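You operate a simulated robot arm through the tools that you are given. There is no shell and no other tool.

Carry out the task below with a simulated robot arm. There is one attempt and no reset: what you move stays moved.

## Task
Glue the blue checked book's title label on its pale patch.
Fine: brush back in its hole; label straight, then the green cloth weight on it till the glue line fades; don't knock the glue pot. Set down upright: glue brush. A coat counts when it lies all over at full strength: go over it till it gets no stronger.

The check looks at the end state, three seconds after you hand in, the way a careful person would. Anything else that was tipped, shoved, dropped, spilled or broken makes it a failure. Flat cloth is picked up by pressing the open fingertips on it (5 to 10 N) and closing them slowly along it; thin cloth reads only 2 to 8 mm in the jaws.

## Robot
A 7-joint arm with a two-finger parallel gripper on a trunk, on a base that drives. Base frame: it is fixed to the floor where the robot stands at the start and does not move with it; the origin is under the middle of the robot, x ahead of it, y to its left, z up. Units: cm, degrees, N and s.
Its first joint turns from -166.0 to 166.0 degrees. Places, roughly: blue checked book [250, -275, 75]; glue brush (3x3x17 cm) [240, -270, 90]; glue pot [250, -250, 75]; green checked book [250, -275, 25]; green cloth weight [275, -275, 75]; red checked book [225, -250, 25]; title label [225, -250, 75]. Payload 3.43 kg.
The TCP is the grasp point between the finger pads, 3 cm short of the fingertips. In the tool frame z runs along the fingers and y along their closing line. Largest opening 9.4 cm; finger width 2.8, thickness 1; the body of the gripper, 5 by 9.6 cm, starts 5.5 cm behind the TCP.
Orientation is that of the tool frame in the base frame, as a unit quaternion [x, y, z, w]. With the fingers straight down and closing along the base's y, the tool's x points along the base's -x, its y along +y and its z along -z.

## Interface
- The arm moves only by the tool nudge_tool. Its argument "commands" is a list of rows, each an object of numbers (a shift or turn left out is 0, a gripper value left out holds the last): "tx", "ty", "tz": the shift along the tool's x, y, z in cm; "ax", "ay", "az": the turn, a rotation vector about the tool's x, y, z in degrees; "grip": the gripper command, from -1 (shut) to 1 (fully open), values between in proportion. In form: [{"tx": .., "ty": .., "tz": .., "ax": .., "ay": .., "az": .., "grip": ..}, ...]. A call has 1 to 20 rows; each row is the pose to reach, as a shift and turn from the pose commanded when the call began, along the tool's axes at that moment. Rows are played at 5 a second. More than 5 cm and 8.6 degrees between two rows, or a gripper value outside its range, and nothing of the call is played. A pose out of reach is approached as far as the arm can. The call stops where the force on the tool passes 90 N (or 10 N more than at its start, if that is more) or the arm is blocked; 0.2 s more then pass. The fingers move at their own pace (about 4.5 cm/s each) and stop on an object; they squeeze with about 21 N. The grip force told is the motor's: it shows also when the fingers shut on nothing. Time passes only in rows, and 0.2 s behind the last, so rows that repeat a pose let the fingers close. It gives the time, the measured TCP pose, the force on the tool (base axes), the opening and the grip force at its end, in the units of the frame above (readings bear some noise), with the torque about the TCP (base axes, N m) and any sound that the robot's microphone picked up.
- Cameras (640 x 400 px; columns grow to the right, rows downward): "scene" is now at [51.9, 14.94, 109.66]; the picture's right is [-0.51, -0.86, 0.00], its down [-0.03, 0.02, -1.00] and it looks along [0.86, -0.51, -0.04] (base axes); focal length 214 px, centre (320, 200). "wrist" rides on the gripper at [7.6, 1.4, -10.3] in the tool frame; the picture's right is [-0.18, 0.98, 0.00], its down [-0.75, -0.14, -0.64] and it looks along [-0.63, -0.12, 0.77] (tool axes); focal length 243 px, centre (320, 200). There is no depth. A picture from a camera that has moved, and an enlarged one, comes with that camera's place and axes in the base frame and with its lens.
- get_image(camera): a new picture of that camera. It takes no simulated time.
- slide_trunk(by): slides the trunk up (or, below 0, down) by that many cm; the arm and the scene camera ride with it, the base frame stays. It gives what a move gives, with no picture.
- roll_base(legs): drives the robot by 1 to 6 legs, each [ahead, left, turn to the left] in cm, cm and degrees, along the robot's own axes; the way and the turn of a leg run together, so that a leg with both is an arc; at most 150 cm and 180 degrees a leg. The arm and the cameras ride along, it lands a little off, and it stops where it bumps. It gives what a move gives.
- turn_head(pan, tilt): turns the head with the scene camera to pan (to the left, within 103 degrees either way) and tilt (down, from -29 to 69), counted from straight ahead of the robot. It gives what a move gives.
- enlarge(camera, box): a new picture of the part [left, top, right, bottom] of that camera's present view, enlarged. It takes no simulated time.
- finish_job(): hands the job in; it is judged then, once.

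Places have to be worked out from the pictures, the camera data and where the tool is seen. Open the gripper and draw the arm clear of the work before you hand the job in, unless the task says otherwise.

The tools are called after "Call:" as a command line: name --argument value ..., lists and objects as JSON in quotes. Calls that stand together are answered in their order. nudge_tool: Moves the arm, as the interface text tells. Its arguments: {"type":"object","properties":{"commands":{"type":"array","items":{"type":"object","properties":{"tx":{"type":"number"},"ty":{"type":"number"},"tz":{"type":"number"},"ax":{"type":"number"},"ay":{"type":"number"},"az":{"type":"number"},"grip":{"type":"number"}}}}},"required":["commands"]} The other tools are called the same way: slide_trunk (by) slides the trunk up or down; roll_base (legs) drives the base; turn_head (pan, tilt) turns the head that bears the scene camera; get_image (camera) takes a picture; enlarge (camera, box) takes an enlarged picture of a part of a camera's view; finish_job () hands the job in.

At the start:

```text
time_s: 0.0
ee_pos: [60.6, 24.65, 107.41]
ee_rot: [-0.004, 1.0, 0.0, 0.001]
ft_force: [-0.6, 0.1, 0.3]
ft_torque: [0.01, -0.01, -0.01]
finger_gap: 9.39
grasp_force: 0.0
trunk travel left (down, up): [-10.0, 51.0]
robot x, y, heading: [-0.08, -0.02, -0.2]
head pan, tilt: [-31.0, 2.3]
```

scene: 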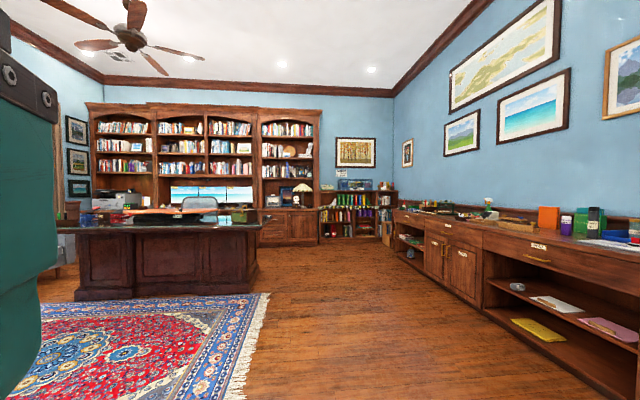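
wrist: 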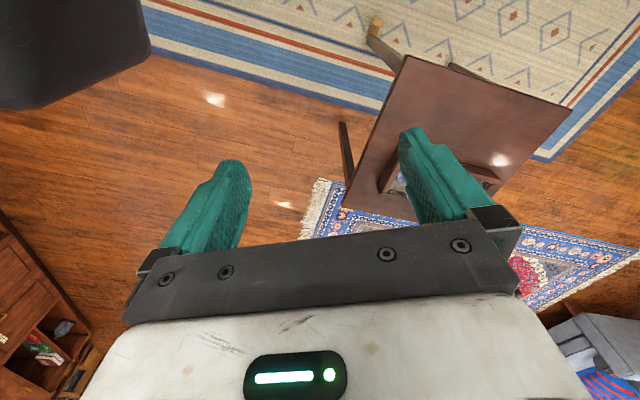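

I'll first look closer at the area where the work should be, around column 420 of the scene picture.

Call:
enlarge --camera "scene" --box '[360, 160, 560, 285]'

Call:
enlarge --camera "scene" --box '[480, 180, 640, 280]'

```text
3.20 times, centred on (460, 222) of scene
camera zoom: at [51.9, 14.94, 109.66], right [-0.51, -0.86, 0.0], down [-0.03, 0.02, -1.0], along [0.86, -0.51, -0.04], focal length 686 px, centre (-128, 128)
```

zoom: 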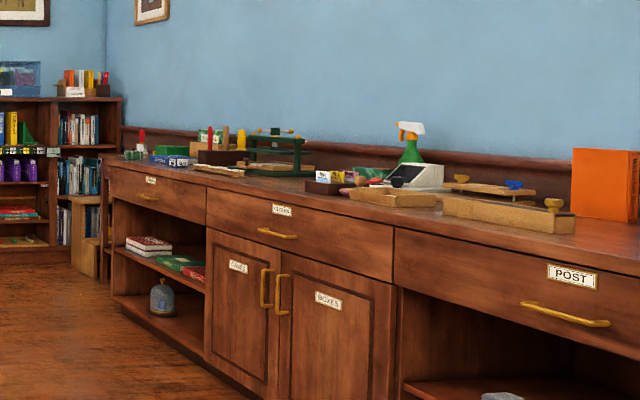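

```text
4.00 times, centred on (560, 230) of scene
camera zoom: at [51.9, 14.94, 109.66], right [-0.51, -0.86, 0.0], down [-0.03, 0.02, -1.0], along [0.86, -0.51, -0.04], focal length 858 px, centre (-640, 80)
```

zoom: 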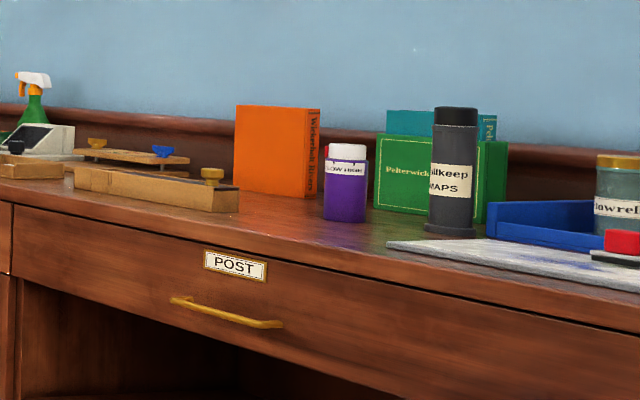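

The work seems to lie on the far end of the long cabinet on the right, which runs at about -29° with its front about 115 cm to the right of my track. I drive there in legs, stopping short so I can look before moving in.

Call:
roll_base --legs '[[0, 0, -34], [140, 0, 0], [140, 0, 0]]'

Call:
turn_head --pan -40 --tilt 25

Call:
get_image --camera "scene"

```text
time_s: 15.1
ee_pos: [290.89, -171.47, 107.39]
ee_rot: [0.291, 0.957, 0.0, 0.0]
ft_force: [-0.2, -1.1, 0.4]
ft_torque: [-0.01, 0.0, 0.0]
finger_gap: 9.4
grasp_force: 0.2
trunk travel left (down, up): [-10.0, 51.0]
robot x, y, heading: [226.95, -157.29, -34.5]
head pan, tilt: [-31.0, 2.3]
```

```text
time_s: 15.9
ee_pos: [290.83, -171.27, 107.31]
ee_rot: [0.291, 0.957, -0.001, 0.0]
ft_force: [0.4, -0.5, -0.9]
ft_torque: [-0.02, 0.0, -0.02]
finger_gap: 9.41
grasp_force: 0.1
trunk travel left (down, up): [-10.0, 51.0]
robot x, y, heading: [226.61, -157.66, -34.4]
head pan, tilt: [-40.0, 25.0]
```

```text
taken
camera scene: at [276.78, -175.23, 105.99], right [-0.96, -0.27, 0.0], down [-0.11, 0.41, -0.91], along [0.24, -0.87, -0.42], focal length 214 px, centre (320, 200)
```

scene: 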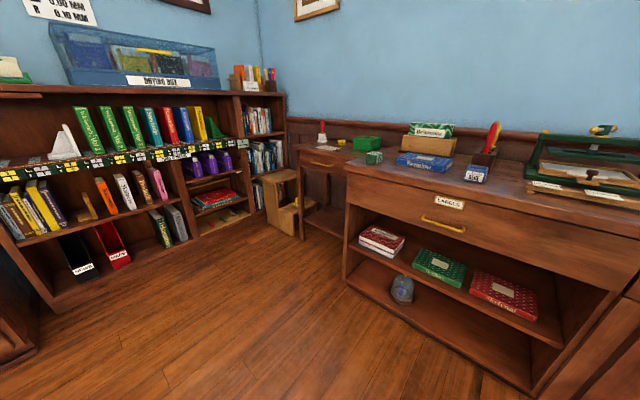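

The end of the cabinet with the small side table is now in view. I enlarge it to find the parts.

Call:
enlarge --camera "scene" --box '[280, 100, 520, 250]'

Call:
enlarge --camera "scene" --box '[440, 100, 640, 225]'

```text
2.67 times, centred on (400, 175) of scene
camera zoom: at [276.78, -175.23, 105.99], right [-0.96, -0.27, 0.0], down [-0.11, 0.41, -0.91], along [0.24, -0.87, -0.42], focal length 572 px, centre (107, 267)
```

zoom: 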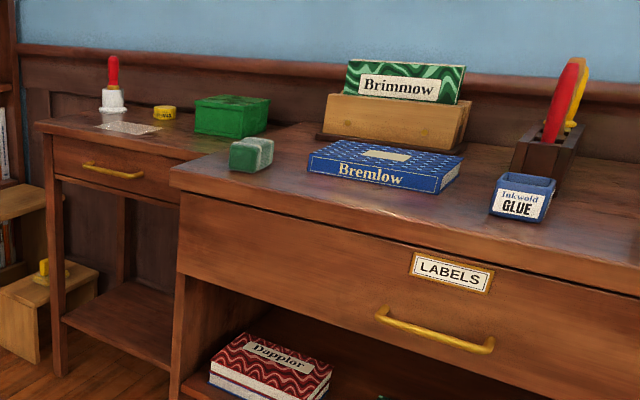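

```text
3.20 times, centred on (540, 162) of scene
camera zoom: at [276.78, -175.23, 105.99], right [-0.96, -0.27, 0.0], down [-0.11, 0.41, -0.91], along [0.24, -0.87, -0.42], focal length 686 px, centre (-384, 320)
```

zoom: 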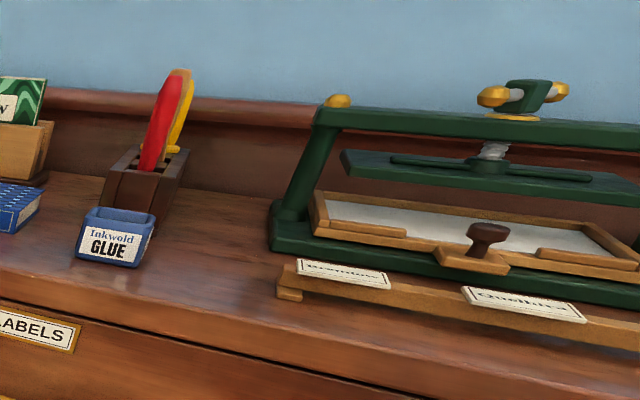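

The parts are in view: the blue "Bremlow" book, green weight on its left, glue pot and dark brush stand on its right, and labels on a wooden rail. I raise the trunk for clearance, move in front of them and face the cabinet squarely.

Call:
slide_trunk --by 20

Call:
roll_base --legs '[[60, -5, 0], [0, 0, -85]]'

Call:
turn_head --pan 0 --tilt 45

Call:
get_image --camera "scene"

Call:
get_image --camera "wrist"

```text
time_s: 18.1
ee_pos: [290.87, -171.25, 127.29]
ee_rot: [0.292, 0.957, 0.0, 0.002]
ft_force: [-0.2, 0.1, 0.2]
ft_torque: [0.02, 0.01, -0.01]
finger_gap: 9.41
grasp_force: 0.0
trunk travel left (down, up): [-30.0, 31.0]
robot x, y, heading: [226.94, -157.31, -34.5]
head pan, tilt: [-40.0, 25.0]
```

```text
time_s: 25.2
ee_pos: [262.78, -260.71, 127.35]
ee_rot: [0.87, 0.493, 0.0, 0.001]
ft_force: [-0.3, 0.4, 0.3]
ft_torque: [0.02, -0.02, -0.01]
finger_gap: 9.43
grasp_force: 0.1
trunk travel left (down, up): [-30.0, 31.0]
robot x, y, heading: [273.62, -196.18, -121.3]
head pan, tilt: [-40.0, 25.0]
```

```text
time_s: 26.2
ee_pos: [262.89, -260.69, 127.2]
ee_rot: [0.869, 0.494, -0.001, -0.001]
ft_force: [0.1, -0.3, 0.3]
ft_torque: [-0.01, 0.02, 0.01]
finger_gap: 9.42
grasp_force: 0.1
trunk travel left (down, up): [-30.0, 31.0]
robot x, y, heading: [273.2, -196.11, -121.3]
head pan, tilt: [0.0, 45.0]
```

```text
taken
camera scene: at [262.58, -250.79, 122.93], right [-0.85, 0.52, 0.0], down [0.37, 0.6, -0.71], along [-0.37, -0.6, -0.71], focal length 214 px, centre (320, 200)
```

scene: 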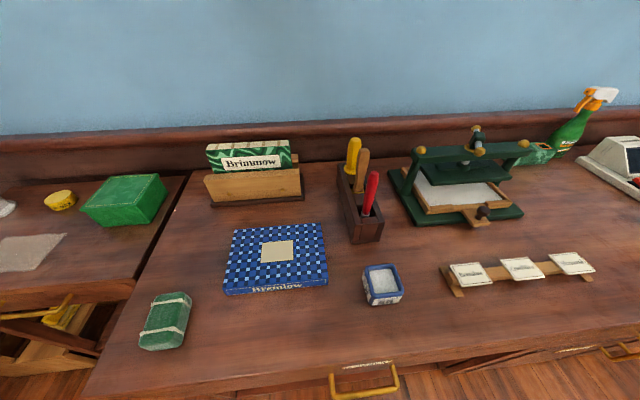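

```text
taken
camera wrist: at [268.11, -254.78, 137.53], right [0.75, -0.66, 0.0], down [-0.51, -0.57, 0.64], along [-0.43, -0.48, -0.77], focal length 243 px, centre (320, 200)
```

wrist: 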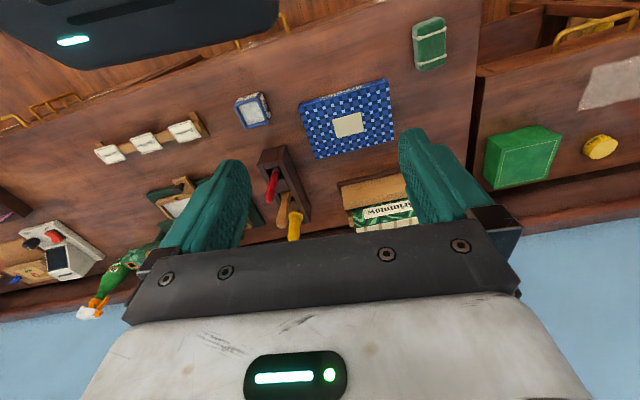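

Everything is in view from above. I enlarge each group: labels, brush stand, book, pot and weight.

Call:
enlarge --camera "scene" --box '[430, 235, 610, 310]'

Call:
enlarge --camera "scene" --box '[320, 130, 420, 310]'

Call:
enlarge --camera "scene" --box '[210, 210, 340, 300]'

Call:
enlarge --camera "wrist" --box '[80, 80, 320, 250]'

```text
3.56 times, centred on (520, 272) of scene
camera zoom: at [262.58, -250.79, 122.93], right [-0.85, 0.52, 0.0], down [0.37, 0.6, -0.71], along [-0.37, -0.6, -0.71], focal length 763 px, centre (-391, -58)
```

zoom: 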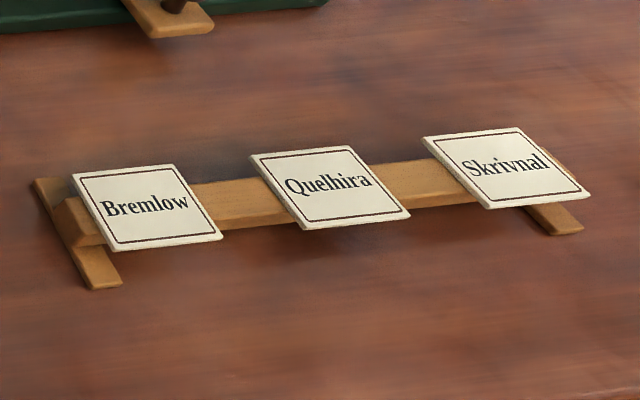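

```text
2.22 times, centred on (370, 220) of scene
camera zoom: at [262.58, -250.79, 122.93], right [-0.85, 0.52, 0.0], down [0.37, 0.6, -0.71], along [-0.37, -0.6, -0.71], focal length 477 px, centre (209, 156)
```

zoom: 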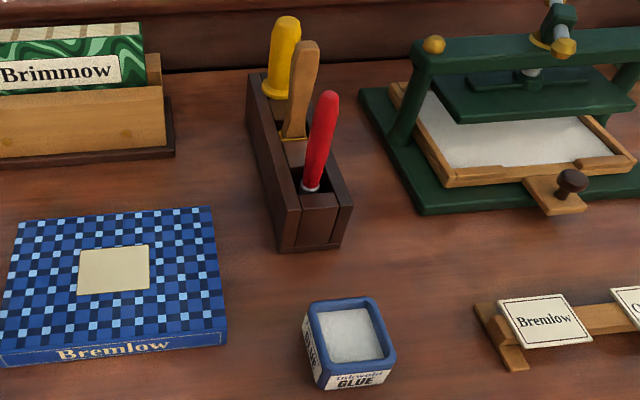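

```text
4.44 times, centred on (275, 255) of scene
camera zoom: at [262.58, -250.79, 122.93], right [-0.85, 0.52, 0.0], down [0.37, 0.6, -0.71], along [-0.37, -0.6, -0.71], focal length 953 px, centre (520, -44)
```

zoom: 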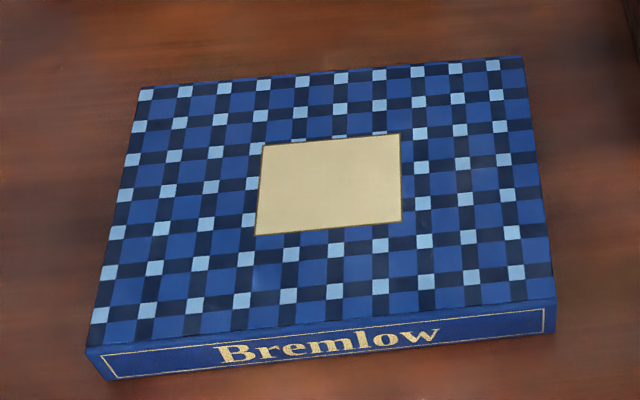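

```text
2.35 times, centred on (200, 165) of wrist
camera zoom: at [268.11, -254.78, 137.53], right [0.75, -0.66, 0.0], down [-0.51, -0.57, 0.64], along [-0.43, -0.48, -0.77], focal length 571 px, centre (602, 282)
```

zoom: 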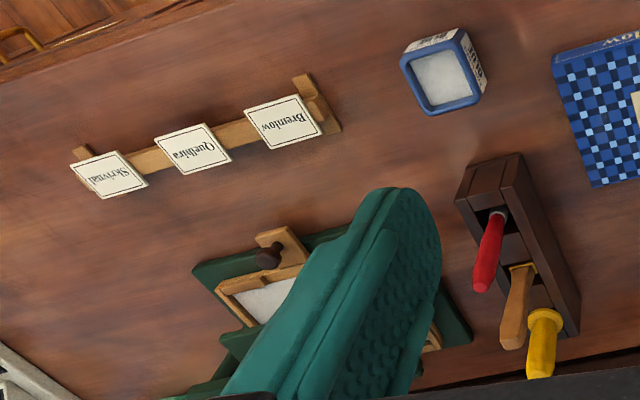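

Pot rim triangulates to about z=84, so the counter is about 78. I need to know which of the three handles is the glue brush, so I enlarge the stand strongly, then drive a bit nearer and left for better reach.

Call:
enlarge --camera "scene" --box '[325, 130, 395, 245]'

Call:
roll_base --legs '[[13, 13, 1.5]]'

Call:
get_image --camera "scene"

Call:
get_image --camera "wrist"

```text
3.48 times, centred on (360, 188) of scene
camera zoom: at [262.58, -250.79, 122.93], right [-0.85, 0.52, 0.0], down [0.37, 0.6, -0.71], along [-0.37, -0.6, -0.71], focal length 746 px, centre (181, 244)
```

zoom: 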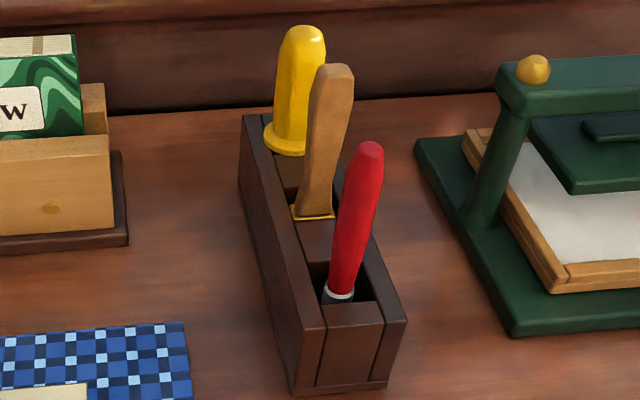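

```text
time_s: 27.8
ee_pos: [269.4, -279.0, 127.46]
ee_rot: [0.863, 0.505, -0.001, 0.001]
ft_force: [0.0, 0.6, 0.3]
ft_torque: [-0.03, -0.02, -0.01]
finger_gap: 9.37
grasp_force: 0.1
trunk travel left (down, up): [-30.0, 31.0]
robot x, y, heading: [278.34, -214.41, -120.1]
head pan, tilt: [0.0, 45.0]
```

```text
taken
camera scene: at [268.85, -269.11, 122.93], right [-0.87, 0.5, 0.0], down [0.35, 0.61, -0.71], along [-0.35, -0.61, -0.71], focal length 214 px, centre (320, 200)
```

scene: 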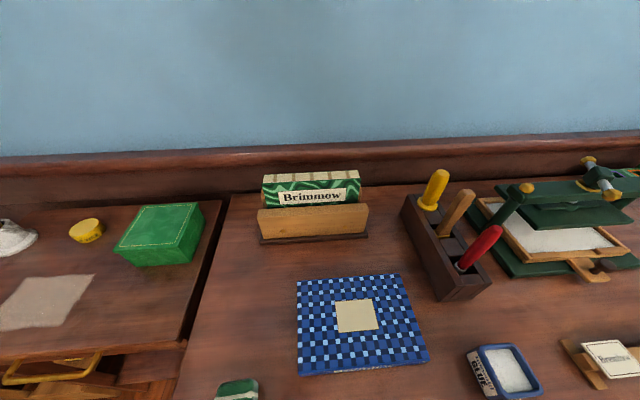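

```text
taken
camera wrist: at [274.45, -272.95, 137.55], right [0.77, -0.64, 0.0], down [-0.49, -0.59, 0.64], along [-0.41, -0.49, -0.77], focal length 243 px, centre (320, 200)
```

wrist: 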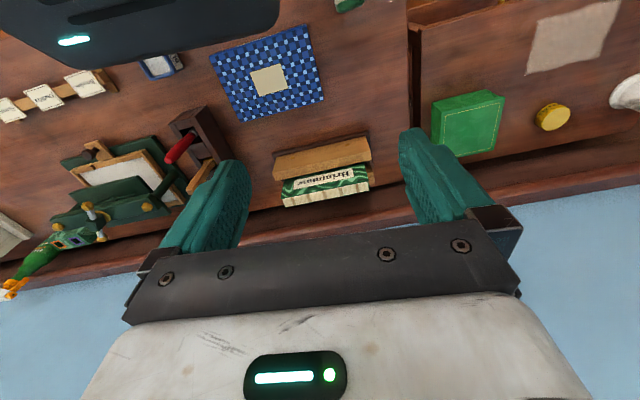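

The stand is now about 33 cm right and 17 cm ahead of the tool. I move the arm over that way, staying high, so the wrist camera can look into the stand's holes.

Call:
nudge_tool --commands '[{"ty": -4.5}, {"ty": -9}, {"ty": -13.5, "tx": -1}, {"ty": -18, "tx": -2, "tz": 3}, {"ty": -22.5, "tx": -2, "tz": 6}, {"ty": -26, "tx": -2, "tz": 9}, {"ty": -29, "tx": -2, "tz": 12}, {"ty": -30, "tx": -2, "tz": 14}]'

Call:
get_image --camera "wrist"

Call:
get_image --camera "scene"

```text
refused: row 4 steps farther than a row can; nothing moved
```

```text
taken
camera wrist: at [274.45, -272.95, 137.55], right [0.77, -0.64, 0.0], down [-0.49, -0.59, 0.64], along [-0.41, -0.49, -0.77], focal length 243 px, centre (320, 200)
```

wrist: 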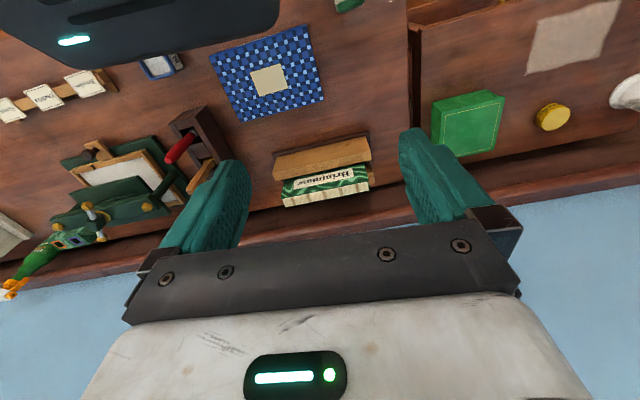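

```text
taken
camera scene: at [268.85, -269.11, 122.93], right [-0.87, 0.5, 0.0], down [0.35, 0.61, -0.71], along [-0.35, -0.61, -0.71], focal length 214 px, centre (320, 200)
```

scene: 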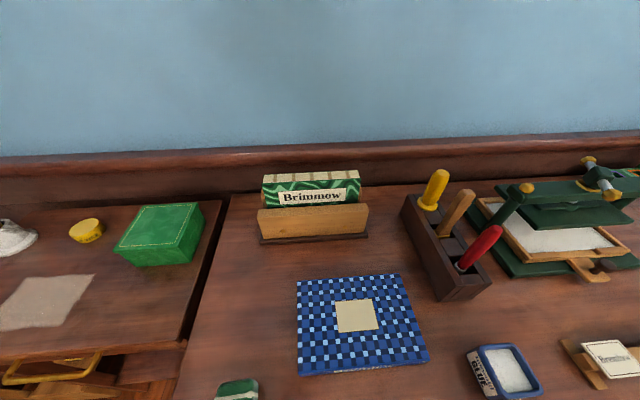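

One step was over 5 cm, so I redo the path with smaller steps.

Call:
nudge_tool --commands '[{"ty": -4.5}, {"ty": -9}, {"ty": -13.5, "tx": -1}, {"ty": -17, "tx": -2, "tz": 3}, {"ty": -20, "tx": -2, "tz": 6}, {"ty": -23, "tx": -2, "tz": 9}, {"ty": -26, "tx": -2, "tz": 12}, {"ty": -29, "tx": -2, "tz": 14}, {"ty": -29, "tx": -2, "tz": 14}]'

Call:
get_image --camera "wrist"

Call:
get_image --camera "scene"

```text
time_s: 28.6
ee_pos: [265.23, -273.91, 127.06]
ee_rot: [0.804, 0.594, -0.003, -0.006]
ft_force: [0.0, 0.7, -0.4]
ft_torque: [0.01, 0.0, 0.0]
finger_gap: 9.4
grasp_force: 0.0
trunk travel left (down, up): [-30.0, 31.0]
robot x, y, heading: [278.24, -214.36, -120.2]
head pan, tilt: [0.0, 45.0]
stopped in row 3: the arm was blocked; the commanded pose is now the measured one
```

```text
taken
camera wrist: at [269.02, -267.06, 137.29], right [0.88, -0.47, -0.01], down [-0.35, -0.68, 0.64], along [-0.31, -0.56, -0.77], focal length 243 px, centre (320, 200)
```

wrist: 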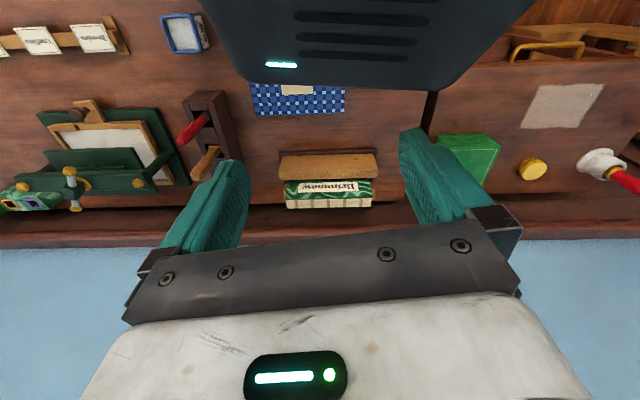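

```text
taken
camera scene: at [268.85, -269.12, 122.92], right [-0.87, 0.5, 0.0], down [0.35, 0.61, -0.71], along [-0.35, -0.61, -0.71], focal length 214 px, centre (320, 200)
```

scene: 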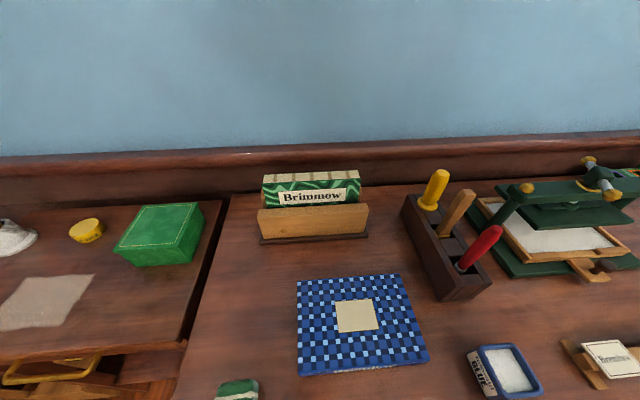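

The arm bumped the head (it fills the top of the wrist view, right below the wrist camera). I raise the tool straight up to come clear of it before anything else.

Call:
nudge_tool --commands '[{"tz": -3}, {"tz": -7}, {"tz": -11}, {"tz": -15}, {"tz": -15}]'

Call:
get_image --camera "wrist"

Call:
get_image --camera "scene"

```text
time_s: 29.8
ee_pos: [265.4, -273.83, 128.54]
ee_rot: [0.805, 0.593, -0.011, -0.015]
ft_force: [-0.4, 0.7, 0.3]
ft_torque: [0.01, 0.02, 0.01]
finger_gap: 9.4
grasp_force: 0.1
out of reach, approached as far as the arm can: row 1, 2, 3, 4, 5
trunk travel left (down, up): [-30.0, 31.0]
robot x, y, heading: [278.55, -214.44, -120.2]
head pan, tilt: [0.0, 45.0]
```

```text
taken
camera wrist: at [269.46, -267.16, 138.78], right [0.88, -0.47, -0.03], down [-0.34, -0.68, 0.65], along [-0.33, -0.56, -0.76], focal length 243 px, centre (320, 200)
```

wrist: 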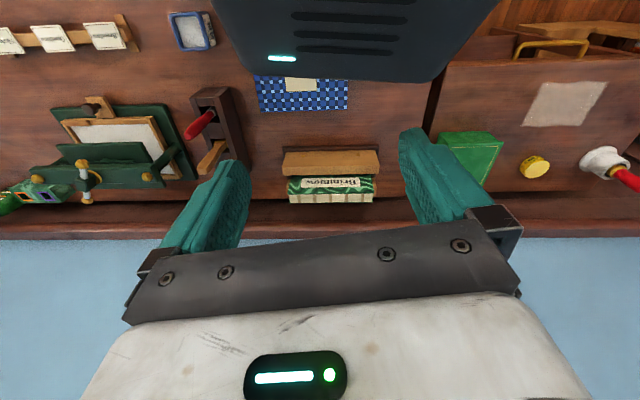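

```text
taken
camera scene: at [268.85, -269.12, 122.92], right [-0.87, 0.5, 0.0], down [0.35, 0.61, -0.71], along [-0.35, -0.61, -0.71], focal length 214 px, centre (320, 200)
```

scene: 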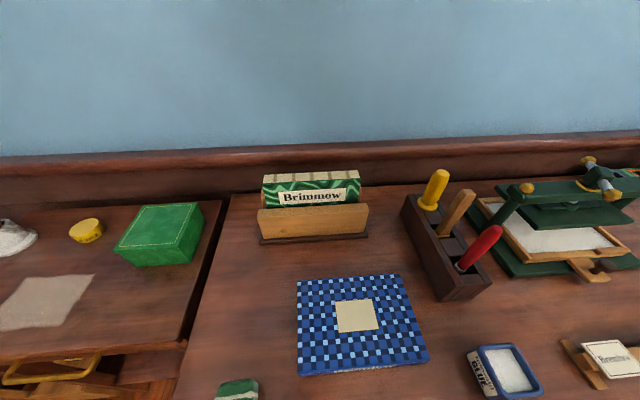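

Up is out of reach, so the arm's height limit is near here. I instead move the tool ahead away from the head, to pass in front of it.

Call:
nudge_tool --commands '[{"tx": -3}, {"tx": -6, "tz": 1}, {"tx": -9, "tz": 2}, {"tx": -12, "tz": 3}, {"tx": -12, "tz": 3}]'

Call:
get_image --camera "wrist"

```text
time_s: 30.5
ee_pos: [270.09, -279.7, 127.93]
ee_rot: [0.748, 0.664, -0.012, -0.007]
ft_force: [-0.7, -0.1, -0.1]
ft_torque: [0.0, 0.01, -0.02]
finger_gap: 9.39
grasp_force: 0.1
out of reach, approached as far as the arm can: row 1
trunk travel left (down, up): [-30.0, 31.0]
robot x, y, heading: [277.96, -214.29, -120.2]
head pan, tilt: [0.0, 45.0]
stopped in row 3: the arm was blocked; the commanded pose is now the measured one
```

```text
taken
camera wrist: at [272.72, -272.12, 138.02], right [0.95, -0.3, -0.02], down [-0.21, -0.73, 0.65], along [-0.21, -0.62, -0.76], focal length 243 px, centre (320, 200)
```

wrist: 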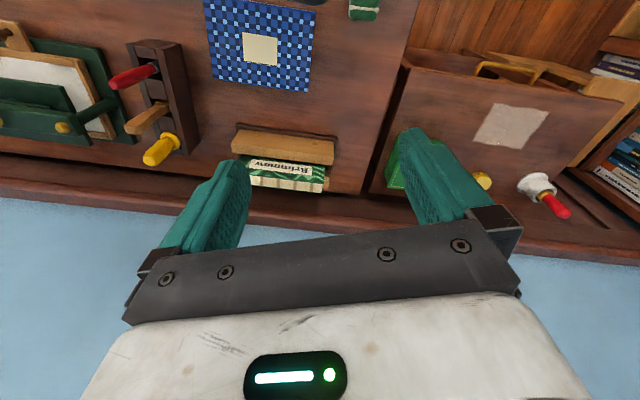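

Still blocked by some other link. I turn the head to the side and up to see how the arm runs past it.

Call:
turn_head --pan 90 --tilt 10

Call:
get_image --camera "scene"

Call:
get_image --camera "wrist"

Call:
turn_head --pan -100 --tilt 10

Call:
get_image --camera "scene"

Call:
get_image --camera "wrist"

```text
time_s: 32.1
ee_pos: [269.95, -279.65, 127.88]
ee_rot: [0.748, 0.663, -0.012, -0.006]
ft_force: [0.1, 0.8, 0.4]
ft_torque: [0.01, 0.01, 0.01]
finger_gap: 9.39
grasp_force: 0.1
trunk travel left (down, up): [-30.0, 31.0]
robot x, y, heading: [278.14, -214.12, -119.9]
head pan, tilt: [90.0, 10.0]
```

```text
taken
camera scene: at [280.98, -266.73, 128.42], right [-0.5, -0.87, 0.0], down [-0.15, 0.09, -0.98], along [0.85, -0.49, -0.17], focal length 214 px, centre (320, 200)
```

scene: 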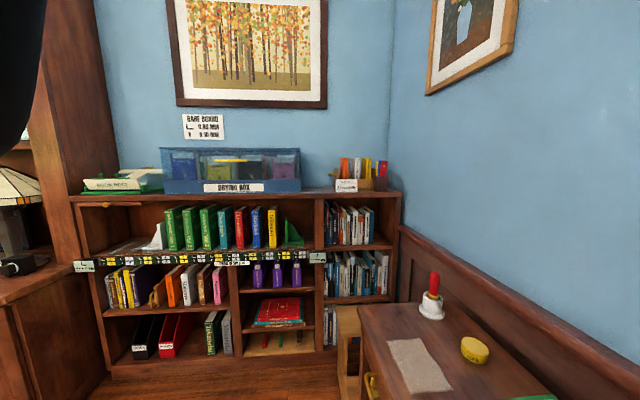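

```text
taken
camera wrist: at [272.69, -272.12, 138.06], right [0.95, -0.3, -0.02], down [-0.21, -0.73, 0.65], along [-0.21, -0.62, -0.76], focal length 243 px, centre (320, 200)
```

wrist: 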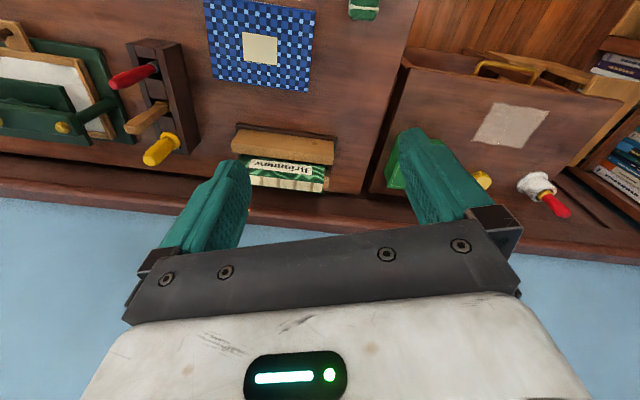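

```text
time_s: 34.9
ee_pos: [269.99, -279.62, 127.97]
ee_rot: [0.748, 0.663, -0.012, -0.006]
ft_force: [0.2, -0.2, 0.6]
ft_torque: [-0.02, 0.01, 0.0]
finger_gap: 9.39
grasp_force: 0.0
trunk travel left (down, up): [-30.0, 31.0]
robot x, y, heading: [278.26, -213.76, -120.2]
head pan, tilt: [-100.0, 10.0]
```

```text
taken
camera scene: at [265.8, -256.11, 128.42], right [0.64, 0.77, 0.0], down [0.13, -0.11, -0.98], along [-0.76, 0.63, -0.17], focal length 214 px, centre (320, 200)
```

scene: 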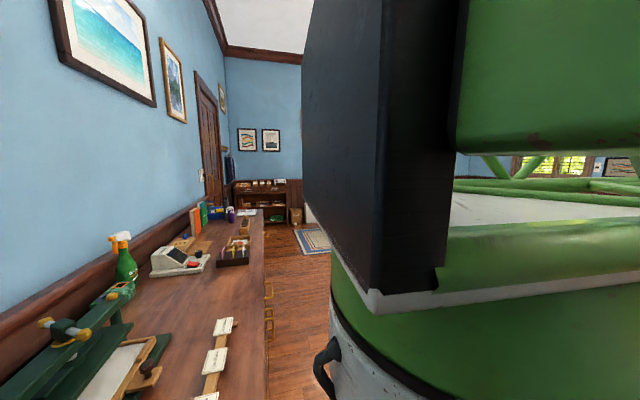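

```text
taken
camera wrist: at [272.68, -272.12, 138.06], right [0.95, -0.3, -0.02], down [-0.21, -0.73, 0.65], along [-0.21, -0.62, -0.76], focal length 243 px, centre (320, 200)
```

wrist: 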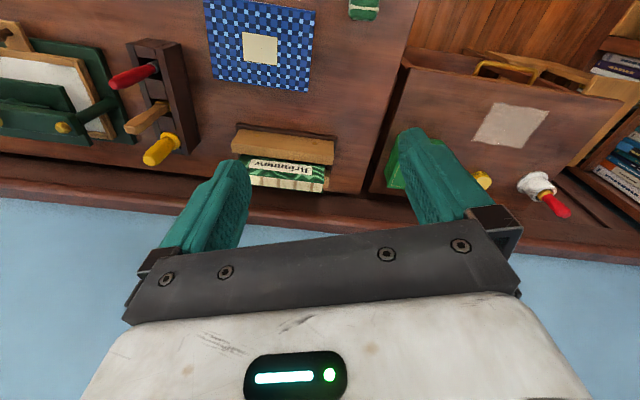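

The robot's own structure fills the right of that view. I look at more of it to understand where the arm runs: up on the right side, then up ahead.

Call:
turn_head --pan -103 --tilt -29

Call:
get_image --camera "scene"

Call:
turn_head --pan -50 --tilt -20

Call:
get_image --camera "scene"

Call:
turn_head --pan 103 --tilt -20

Call:
get_image --camera "scene"

Call:
turn_head --pan 20 --tilt -25

Call:
get_image --camera "scene"

```text
time_s: 36.0
ee_pos: [269.93, -279.74, 127.94]
ee_rot: [0.748, 0.664, -0.013, -0.006]
ft_force: [-0.2, 0.0, 0.1]
ft_torque: [0.03, 0.03, -0.03]
finger_gap: 9.43
grasp_force: 0.1
trunk travel left (down, up): [-30.0, 31.0]
robot x, y, heading: [277.99, -214.13, -120.0]
head pan, tilt: [-103.0, -28.6]
```

```text
taken
camera scene: at [268.02, -257.51, 134.02], right [0.68, 0.73, 0.0], down [-0.35, 0.33, -0.88], along [-0.64, 0.6, 0.48], focal length 214 px, centre (320, 200)
```

scene: 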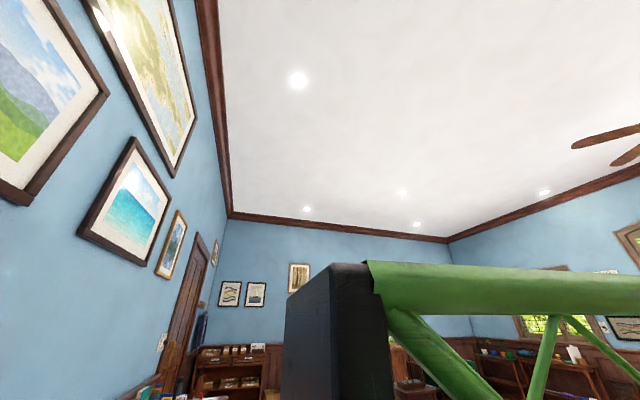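

```text
time_s: 37.2
ee_pos: [270.07, -279.65, 128.05]
ee_rot: [0.748, 0.664, -0.012, -0.006]
ft_force: [1.0, 0.5, 0.3]
ft_torque: [-0.01, -0.02, -0.02]
finger_gap: 9.42
grasp_force: 0.1
trunk travel left (down, up): [-30.0, 31.0]
robot x, y, heading: [278.27, -214.49, -119.8]
head pan, tilt: [-50.0, -20.0]
```

```text
taken
camera scene: at [265.44, -263.4, 132.95], right [-0.17, 0.98, 0.0], down [-0.34, -0.06, -0.94], along [-0.93, -0.16, 0.34], focal length 214 px, centre (320, 200)
```

scene: 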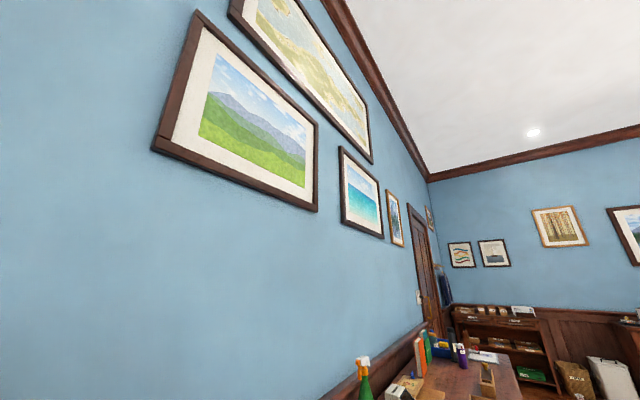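

```text
time_s: 39.6
ee_pos: [269.96, -279.68, 127.95]
ee_rot: [0.748, 0.663, -0.012, -0.006]
ft_force: [0.5, 0.0, 0.5]
ft_torque: [0.0, -0.01, -0.01]
finger_gap: 9.42
grasp_force: 0.1
trunk travel left (down, up): [-30.0, 31.0]
robot x, y, heading: [277.82, -213.78, -120.1]
head pan, tilt: [103.0, -20.0]
```

```text
taken
camera scene: at [280.2, -264.3, 132.95], right [-0.29, -0.96, 0.0], down [0.33, -0.1, -0.94], along [0.9, -0.27, 0.34], focal length 214 px, centre (320, 200)
```

scene: 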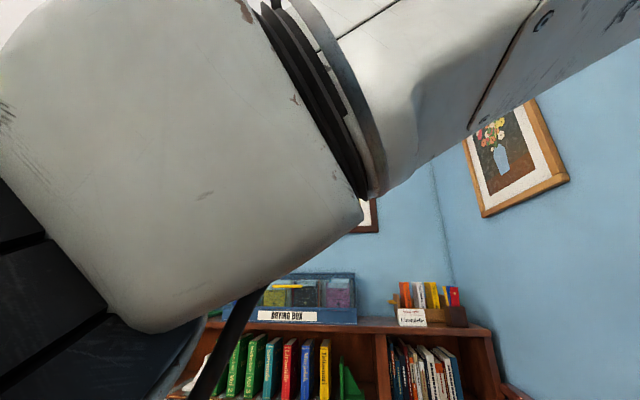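

```text
time_s: 41.2
ee_pos: [270.0, -279.69, 128.0]
ee_rot: [0.748, 0.663, -0.012, -0.005]
ft_force: [1.0, -0.6, 0.4]
ft_torque: [-0.02, 0.02, -0.01]
finger_gap: 9.4
grasp_force: 0.1
trunk travel left (down, up): [-30.0, 31.0]
robot x, y, heading: [278.2, -214.22, -119.9]
head pan, tilt: [20.0, -25.0]
```

```text
taken
camera scene: at [271.7, -269.07, 133.59], right [-0.98, 0.17, 0.0], down [-0.07, -0.42, -0.91], along [-0.16, -0.89, 0.42], focal length 214 px, centre (320, 200)
```

scene: 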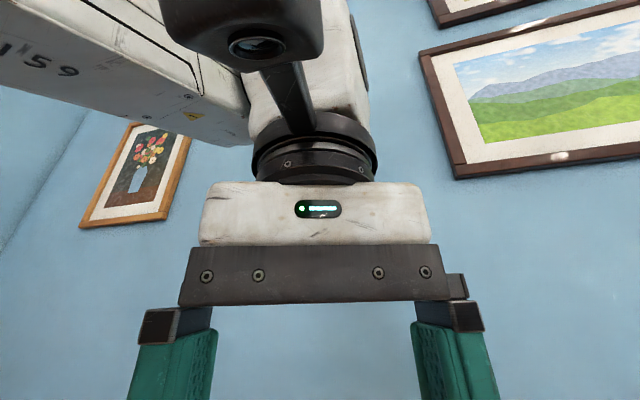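

Now it is clear: the arm runs along the left side of the head, so the work should lie to the robot's left. I back off slightly and turn right about 68°, bringing the counter to the arm's side, and pan the head left to watch.

Call:
roll_base --legs '[[-9, 0, 0], [0, 0, -68]]'

Call:
turn_head --pan 62 --tilt 40

Call:
get_image --camera "scene"

Call:
get_image --camera "wrist"

```text
time_s: 45.2
ee_pos: [219.35, -224.45, 127.97]
ee_rot: [0.99, 0.142, -0.007, -0.011]
ft_force: [0.0, 0.8, 0.0]
ft_torque: [0.0, -0.02, -0.01]
finger_gap: 9.42
grasp_force: 0.1
trunk travel left (down, up): [-30.0, 31.0]
robot x, y, heading: [283.08, -206.21, 173.4]
head pan, tilt: [20.0, -25.0]
```

```text
time_s: 46.5
ee_pos: [219.38, -224.52, 127.91]
ee_rot: [0.99, 0.142, -0.007, -0.011]
ft_force: [0.2, 0.3, 0.2]
ft_torque: [-0.03, 0.01, 0.03]
finger_gap: 9.41
grasp_force: 0.1
trunk travel left (down, up): [-30.0, 31.0]
robot x, y, heading: [282.9, -205.81, 173.4]
head pan, tilt: [62.0, 40.0]
```

```text
taken
camera scene: at [231.62, -227.29, 123.66], right [-0.82, 0.57, 0.0], down [0.37, 0.53, -0.77], along [-0.44, -0.63, -0.64], focal length 214 px, centre (320, 200)
```

scene: 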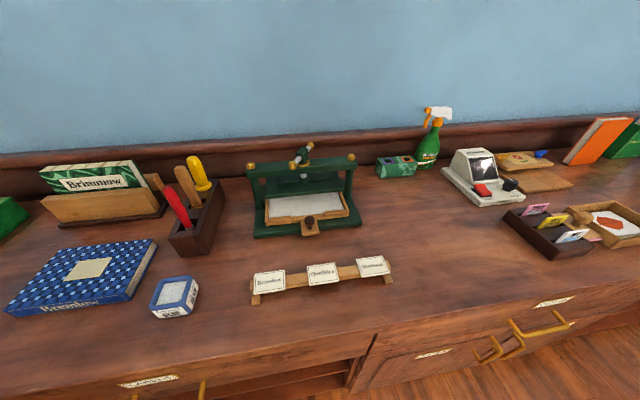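

```text
taken
camera wrist: at [227.33, -223.91, 138.03], right [0.1, -0.99, -0.02], down [-0.75, -0.09, 0.65], along [-0.65, -0.05, -0.76], focal length 243 px, centre (320, 200)
```

wrist: 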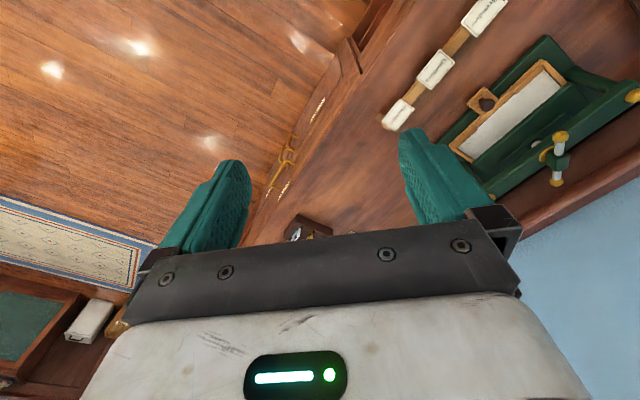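

The robot now stands well (wall side on its left). Triangulating both earlier views puts the red handle at about (238, -272.6), hole at z≈86, top ≈99, which fits the listed glue brush place. I swing the arm left, away from the head, to a spot high above the pot, turning the jaws to close along the counter.

Call:
nudge_tool --commands '[{"tx": -1.5, "ty": 4.5, "az": -5}, {"tx": -3, "ty": 9, "az": -10}, {"tx": -4.5, "ty": 13.5, "az": -15}, {"tx": -6, "ty": 18, "az": -20}, {"tx": -5, "ty": 22.3, "az": -25, "tz": 1}, {"tx": -3, "ty": 26.2, "az": -30, "tz": 3}, {"tx": -0.5, "ty": 30, "az": -36, "tz": 5}, {"tx": 2, "ty": 33, "az": -40, "tz": 8}, {"tx": 4.5, "ty": 35.5, "az": -44, "tz": 11}, {"tx": 6.5, "ty": 36.8, "az": -44, "tz": 14}, {"tx": 6.5, "ty": 36.8, "az": -44, "tz": 14}]'

Call:
get_image --camera "scene"

Call:
get_image --camera "wrist"

```text
time_s: 48.9
ee_pos: [235.44, -257.56, 112.92]
ee_rot: [0.864, 0.503, -0.002, -0.013]
ft_force: [-0.1, 0.5, -0.5]
ft_torque: [0.01, -0.02, 0.04]
finger_gap: 9.4
grasp_force: 0.0
out of reach, approached as far as the arm can: row 4
trunk travel left (down, up): [-30.0, 31.0]
robot x, y, heading: [282.73, -206.41, 173.5]
head pan, tilt: [62.0, 40.0]
```

```text
taken
camera scene: at [231.63, -227.3, 123.65], right [-0.82, 0.57, 0.0], down [0.37, 0.53, -0.77], along [-0.44, -0.63, -0.64], focal length 214 px, centre (320, 200)
```

scene: 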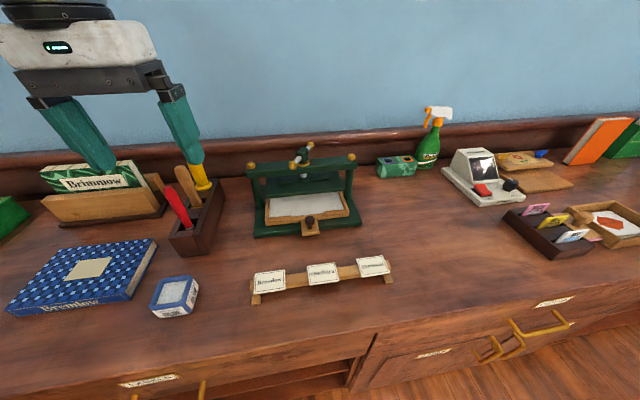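

```text
taken
camera wrist: at [240.75, -251.85, 123.24], right [0.76, -0.65, -0.03], down [-0.48, -0.6, 0.64], along [-0.43, -0.47, -0.77], focal length 243 px, centre (320, 200)
```

wrist: 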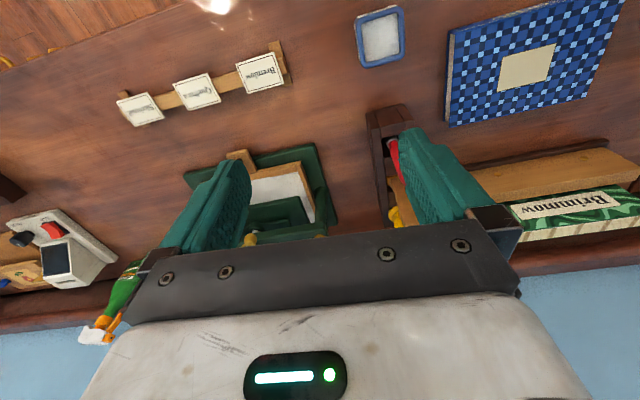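

The swing went cleanly. I level the small tilt and shift left and back a little so the wrist camera sees the brush stand between the fingers.

Call:
nudge_tool --commands '[{"ty": 4, "tx": 2, "ax": -1.4, "ay": -0.5}, {"ty": 8, "tx": 4, "tz": 1, "ax": -1.4, "ay": -0.5}, {"ty": 11, "tx": 6, "tz": 3, "ax": -1.4, "ay": -0.5}, {"ty": 13, "tx": 6.8, "tz": 5, "ax": -1.4, "ay": -0.5}, {"ty": 13, "tx": 6.8, "tz": 5, "ax": -1.4, "ay": -0.5}]'

Call:
get_image --camera "wrist"

Call:
turn_head --pan 85 --tilt 40

Call:
get_image --camera "scene"

```text
time_s: 50.1
ee_pos: [250.17, -257.89, 107.6]
ee_rot: [0.865, 0.502, 0.0, 0.0]
ft_force: [0.1, 0.3, 0.6]
ft_torque: [-0.02, -0.04, 0.02]
finger_gap: 9.4
grasp_force: 0.1
trunk travel left (down, up): [-30.0, 31.0]
robot x, y, heading: [282.87, -206.02, 173.1]
head pan, tilt: [62.0, 40.0]
```

```text
taken
camera wrist: at [255.35, -251.93, 117.86], right [0.76, -0.65, 0.0], down [-0.5, -0.59, 0.64], along [-0.41, -0.49, -0.77], focal length 243 px, centre (320, 200)
```

wrist: 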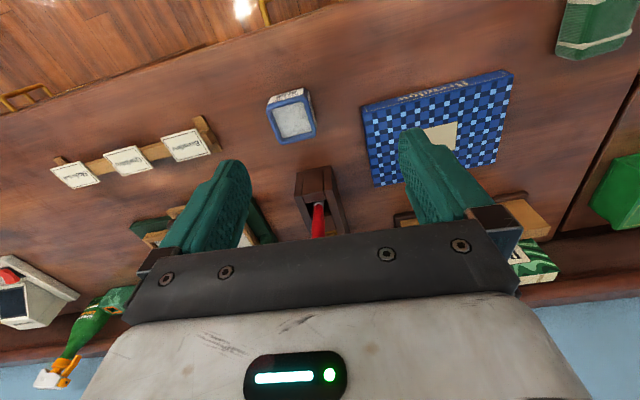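

```text
time_s: 51.0
ee_pos: [250.25, -257.93, 107.72]
ee_rot: [0.865, 0.503, 0.0, 0.0]
ft_force: [0.4, -0.6, 0.2]
ft_torque: [0.03, 0.01, 0.01]
finger_gap: 9.37
grasp_force: 0.0
trunk travel left (down, up): [-30.0, 31.0]
robot x, y, heading: [282.79, -206.4, 173.4]
head pan, tilt: [85.0, 40.0]
```

```text
taken
camera scene: at [234.74, -228.63, 123.65], right [-0.98, 0.2, 0.0], down [0.13, 0.63, -0.77], along [-0.16, -0.75, -0.64], focal length 214 px, centre (320, 200)
```

scene: 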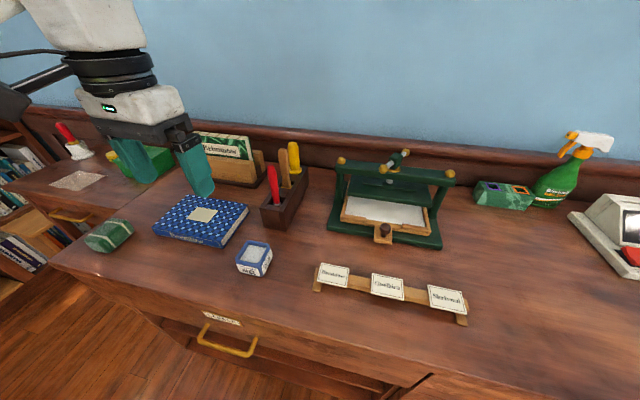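

Good side view. I enlarge both to place the red brush and its hole accurately.

Call:
enlarge --camera "wrist" --box '[250, 70, 410, 250]'

Call:
enlarge --camera "scene" --box '[220, 130, 340, 290]'

```text
2.22 times, centred on (330, 160) of wrist
camera zoom: at [255.33, -251.94, 117.88], right [0.76, -0.65, 0.0], down [-0.5, -0.59, 0.64], along [-0.41, -0.49, -0.77], focal length 539 px, centre (298, 289)
```

zoom: 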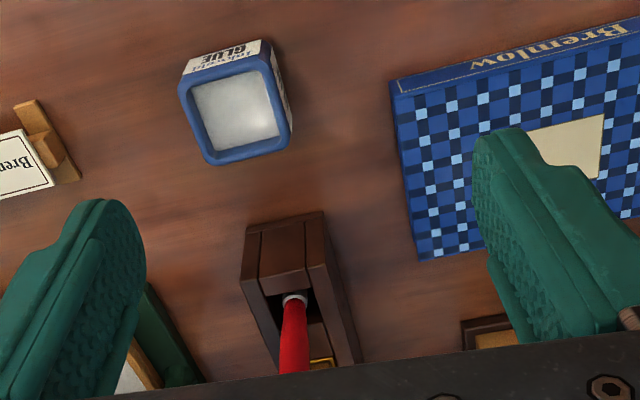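

```text
2.50 times, centred on (280, 210) of scene
camera zoom: at [234.74, -228.63, 123.65], right [-0.98, 0.2, 0.0], down [0.13, 0.63, -0.77], along [-0.16, -0.75, -0.64], focal length 536 px, centre (420, 175)
```

zoom: 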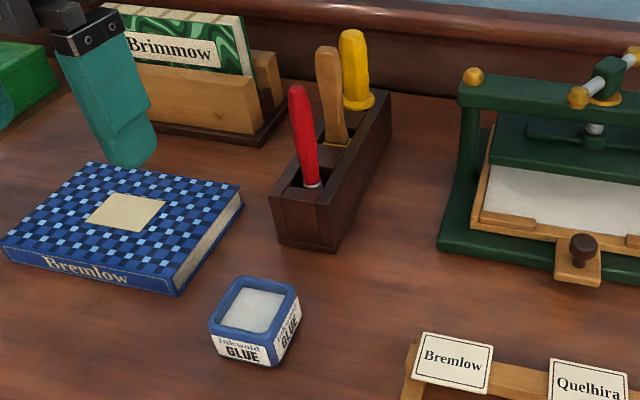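

Both views agree: ferrule at (237.2, -272.9, 86.3), handle top at (237.5, -272.5, 98.2), nearly upright; the next handle is about 7.7 cm behind. I move above it at the present height and check the alignment before going down.

Call:
nudge_tool --commands '[{"tx": -4.8, "ty": -1}, {"tx": -9.6, "ty": -2}, {"tx": -14.4, "ty": -3}, {"tx": -19.2, "ty": -3.9}, {"tx": -19.2, "ty": -3.9}]'

Call:
get_image --camera "wrist"

Call:
enlarge --camera "scene" --box '[180, 90, 340, 250]'

```text
time_s: 52.2
ee_pos: [240.69, -269.02, 107.39]
ee_rot: [0.865, 0.502, 0.001, -0.001]
ft_force: [0.4, 1.6, 0.0]
ft_torque: [0.02, -0.01, 0.04]
finger_gap: 9.41
grasp_force: 0.1
out of reach, approached as far as the arm can: row 4, 5
trunk travel left (down, up): [-30.0, 31.0]
robot x, y, heading: [282.9, -206.16, 173.4]
head pan, tilt: [85.0, 40.0]
```

```text
taken
camera wrist: at [245.77, -263.02, 117.67], right [0.76, -0.65, 0.0], down [-0.5, -0.59, 0.64], along [-0.42, -0.49, -0.77], focal length 243 px, centre (320, 200)
```

wrist: 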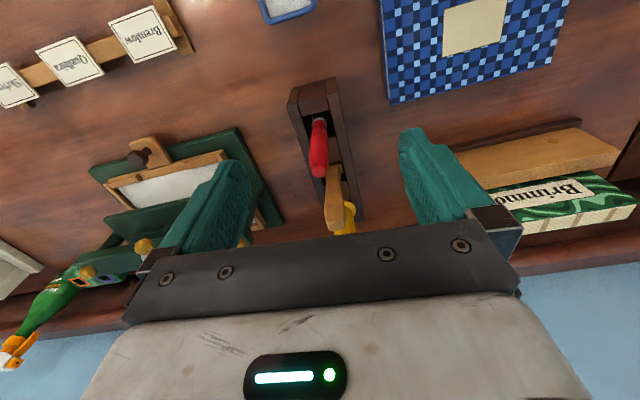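

```text
2.50 times, centred on (260, 170) of scene
camera zoom: at [234.74, -228.63, 123.65], right [-0.98, 0.2, 0.0], down [0.13, 0.63, -0.77], along [-0.16, -0.75, -0.64], focal length 536 px, centre (470, 275)
```

zoom: 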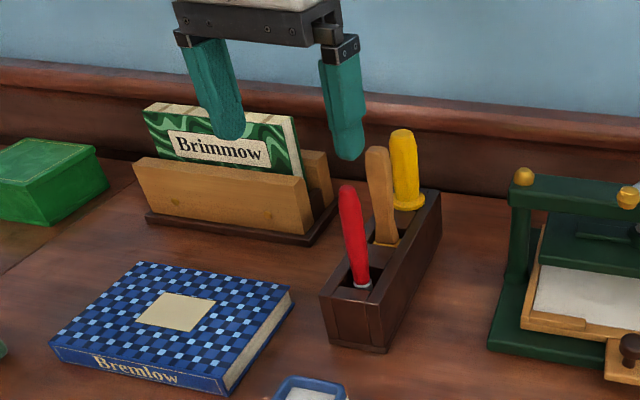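

At this height the arm runs out of reach at 76 cm. I raise the trunk 10 cm and drive 9 cm closer to the wall to gain room.

Call:
slide_trunk --by 8

Call:
roll_base --legs '[[3.5, 8.3, 0]]'

Call:
get_image --camera "scene"

Call:
get_image --camera "wrist"

```text
time_s: 53.4
ee_pos: [240.73, -268.93, 115.37]
ee_rot: [0.864, 0.503, 0.002, 0.0]
ft_force: [-0.2, 1.0, 2.1]
ft_torque: [0.0, -0.03, -0.01]
finger_gap: 9.4
grasp_force: 0.1
trunk travel left (down, up): [-38.0, 23.0]
robot x, y, heading: [282.78, -205.9, 173.3]
head pan, tilt: [85.0, 40.0]
```

```text
time_s: 54.5
ee_pos: [236.12, -276.91, 115.51]
ee_rot: [0.864, 0.503, 0.001, 0.0]
ft_force: [0.2, -0.1, -0.2]
ft_torque: [-0.02, 0.02, -0.01]
finger_gap: 9.39
grasp_force: 0.1
trunk travel left (down, up): [-38.0, 23.0]
robot x, y, heading: [278.27, -214.44, 173.2]
head pan, tilt: [85.0, 40.0]
```

```text
taken
camera scene: at [230.26, -236.53, 131.65], right [-0.98, 0.2, 0.0], down [0.13, 0.63, -0.77], along [-0.16, -0.75, -0.64], focal length 214 px, centre (320, 200)
```

scene: 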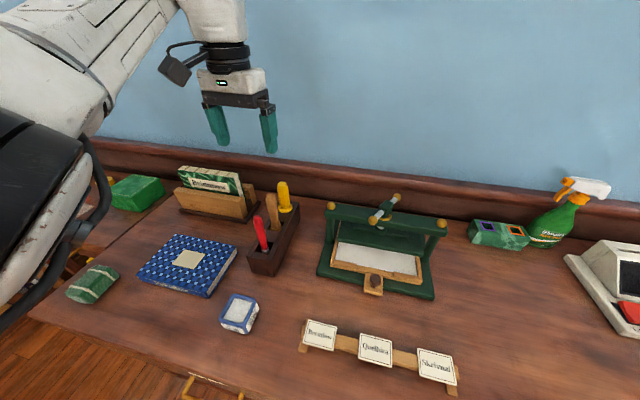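

```text
taken
camera wrist: at [241.29, -270.92, 125.67], right [0.76, -0.65, 0.0], down [-0.5, -0.59, 0.64], along [-0.42, -0.49, -0.77], focal length 243 px, centre (320, 200)
```

wrist: 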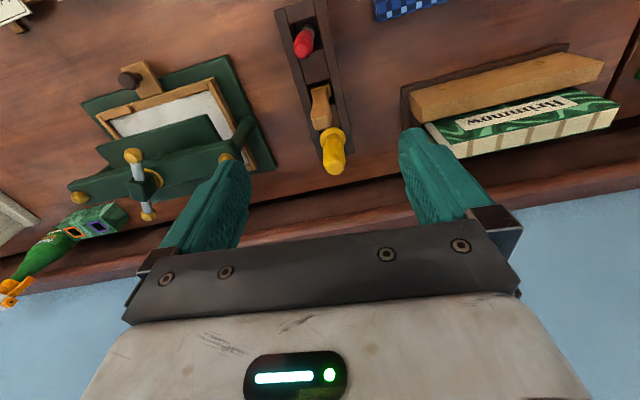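

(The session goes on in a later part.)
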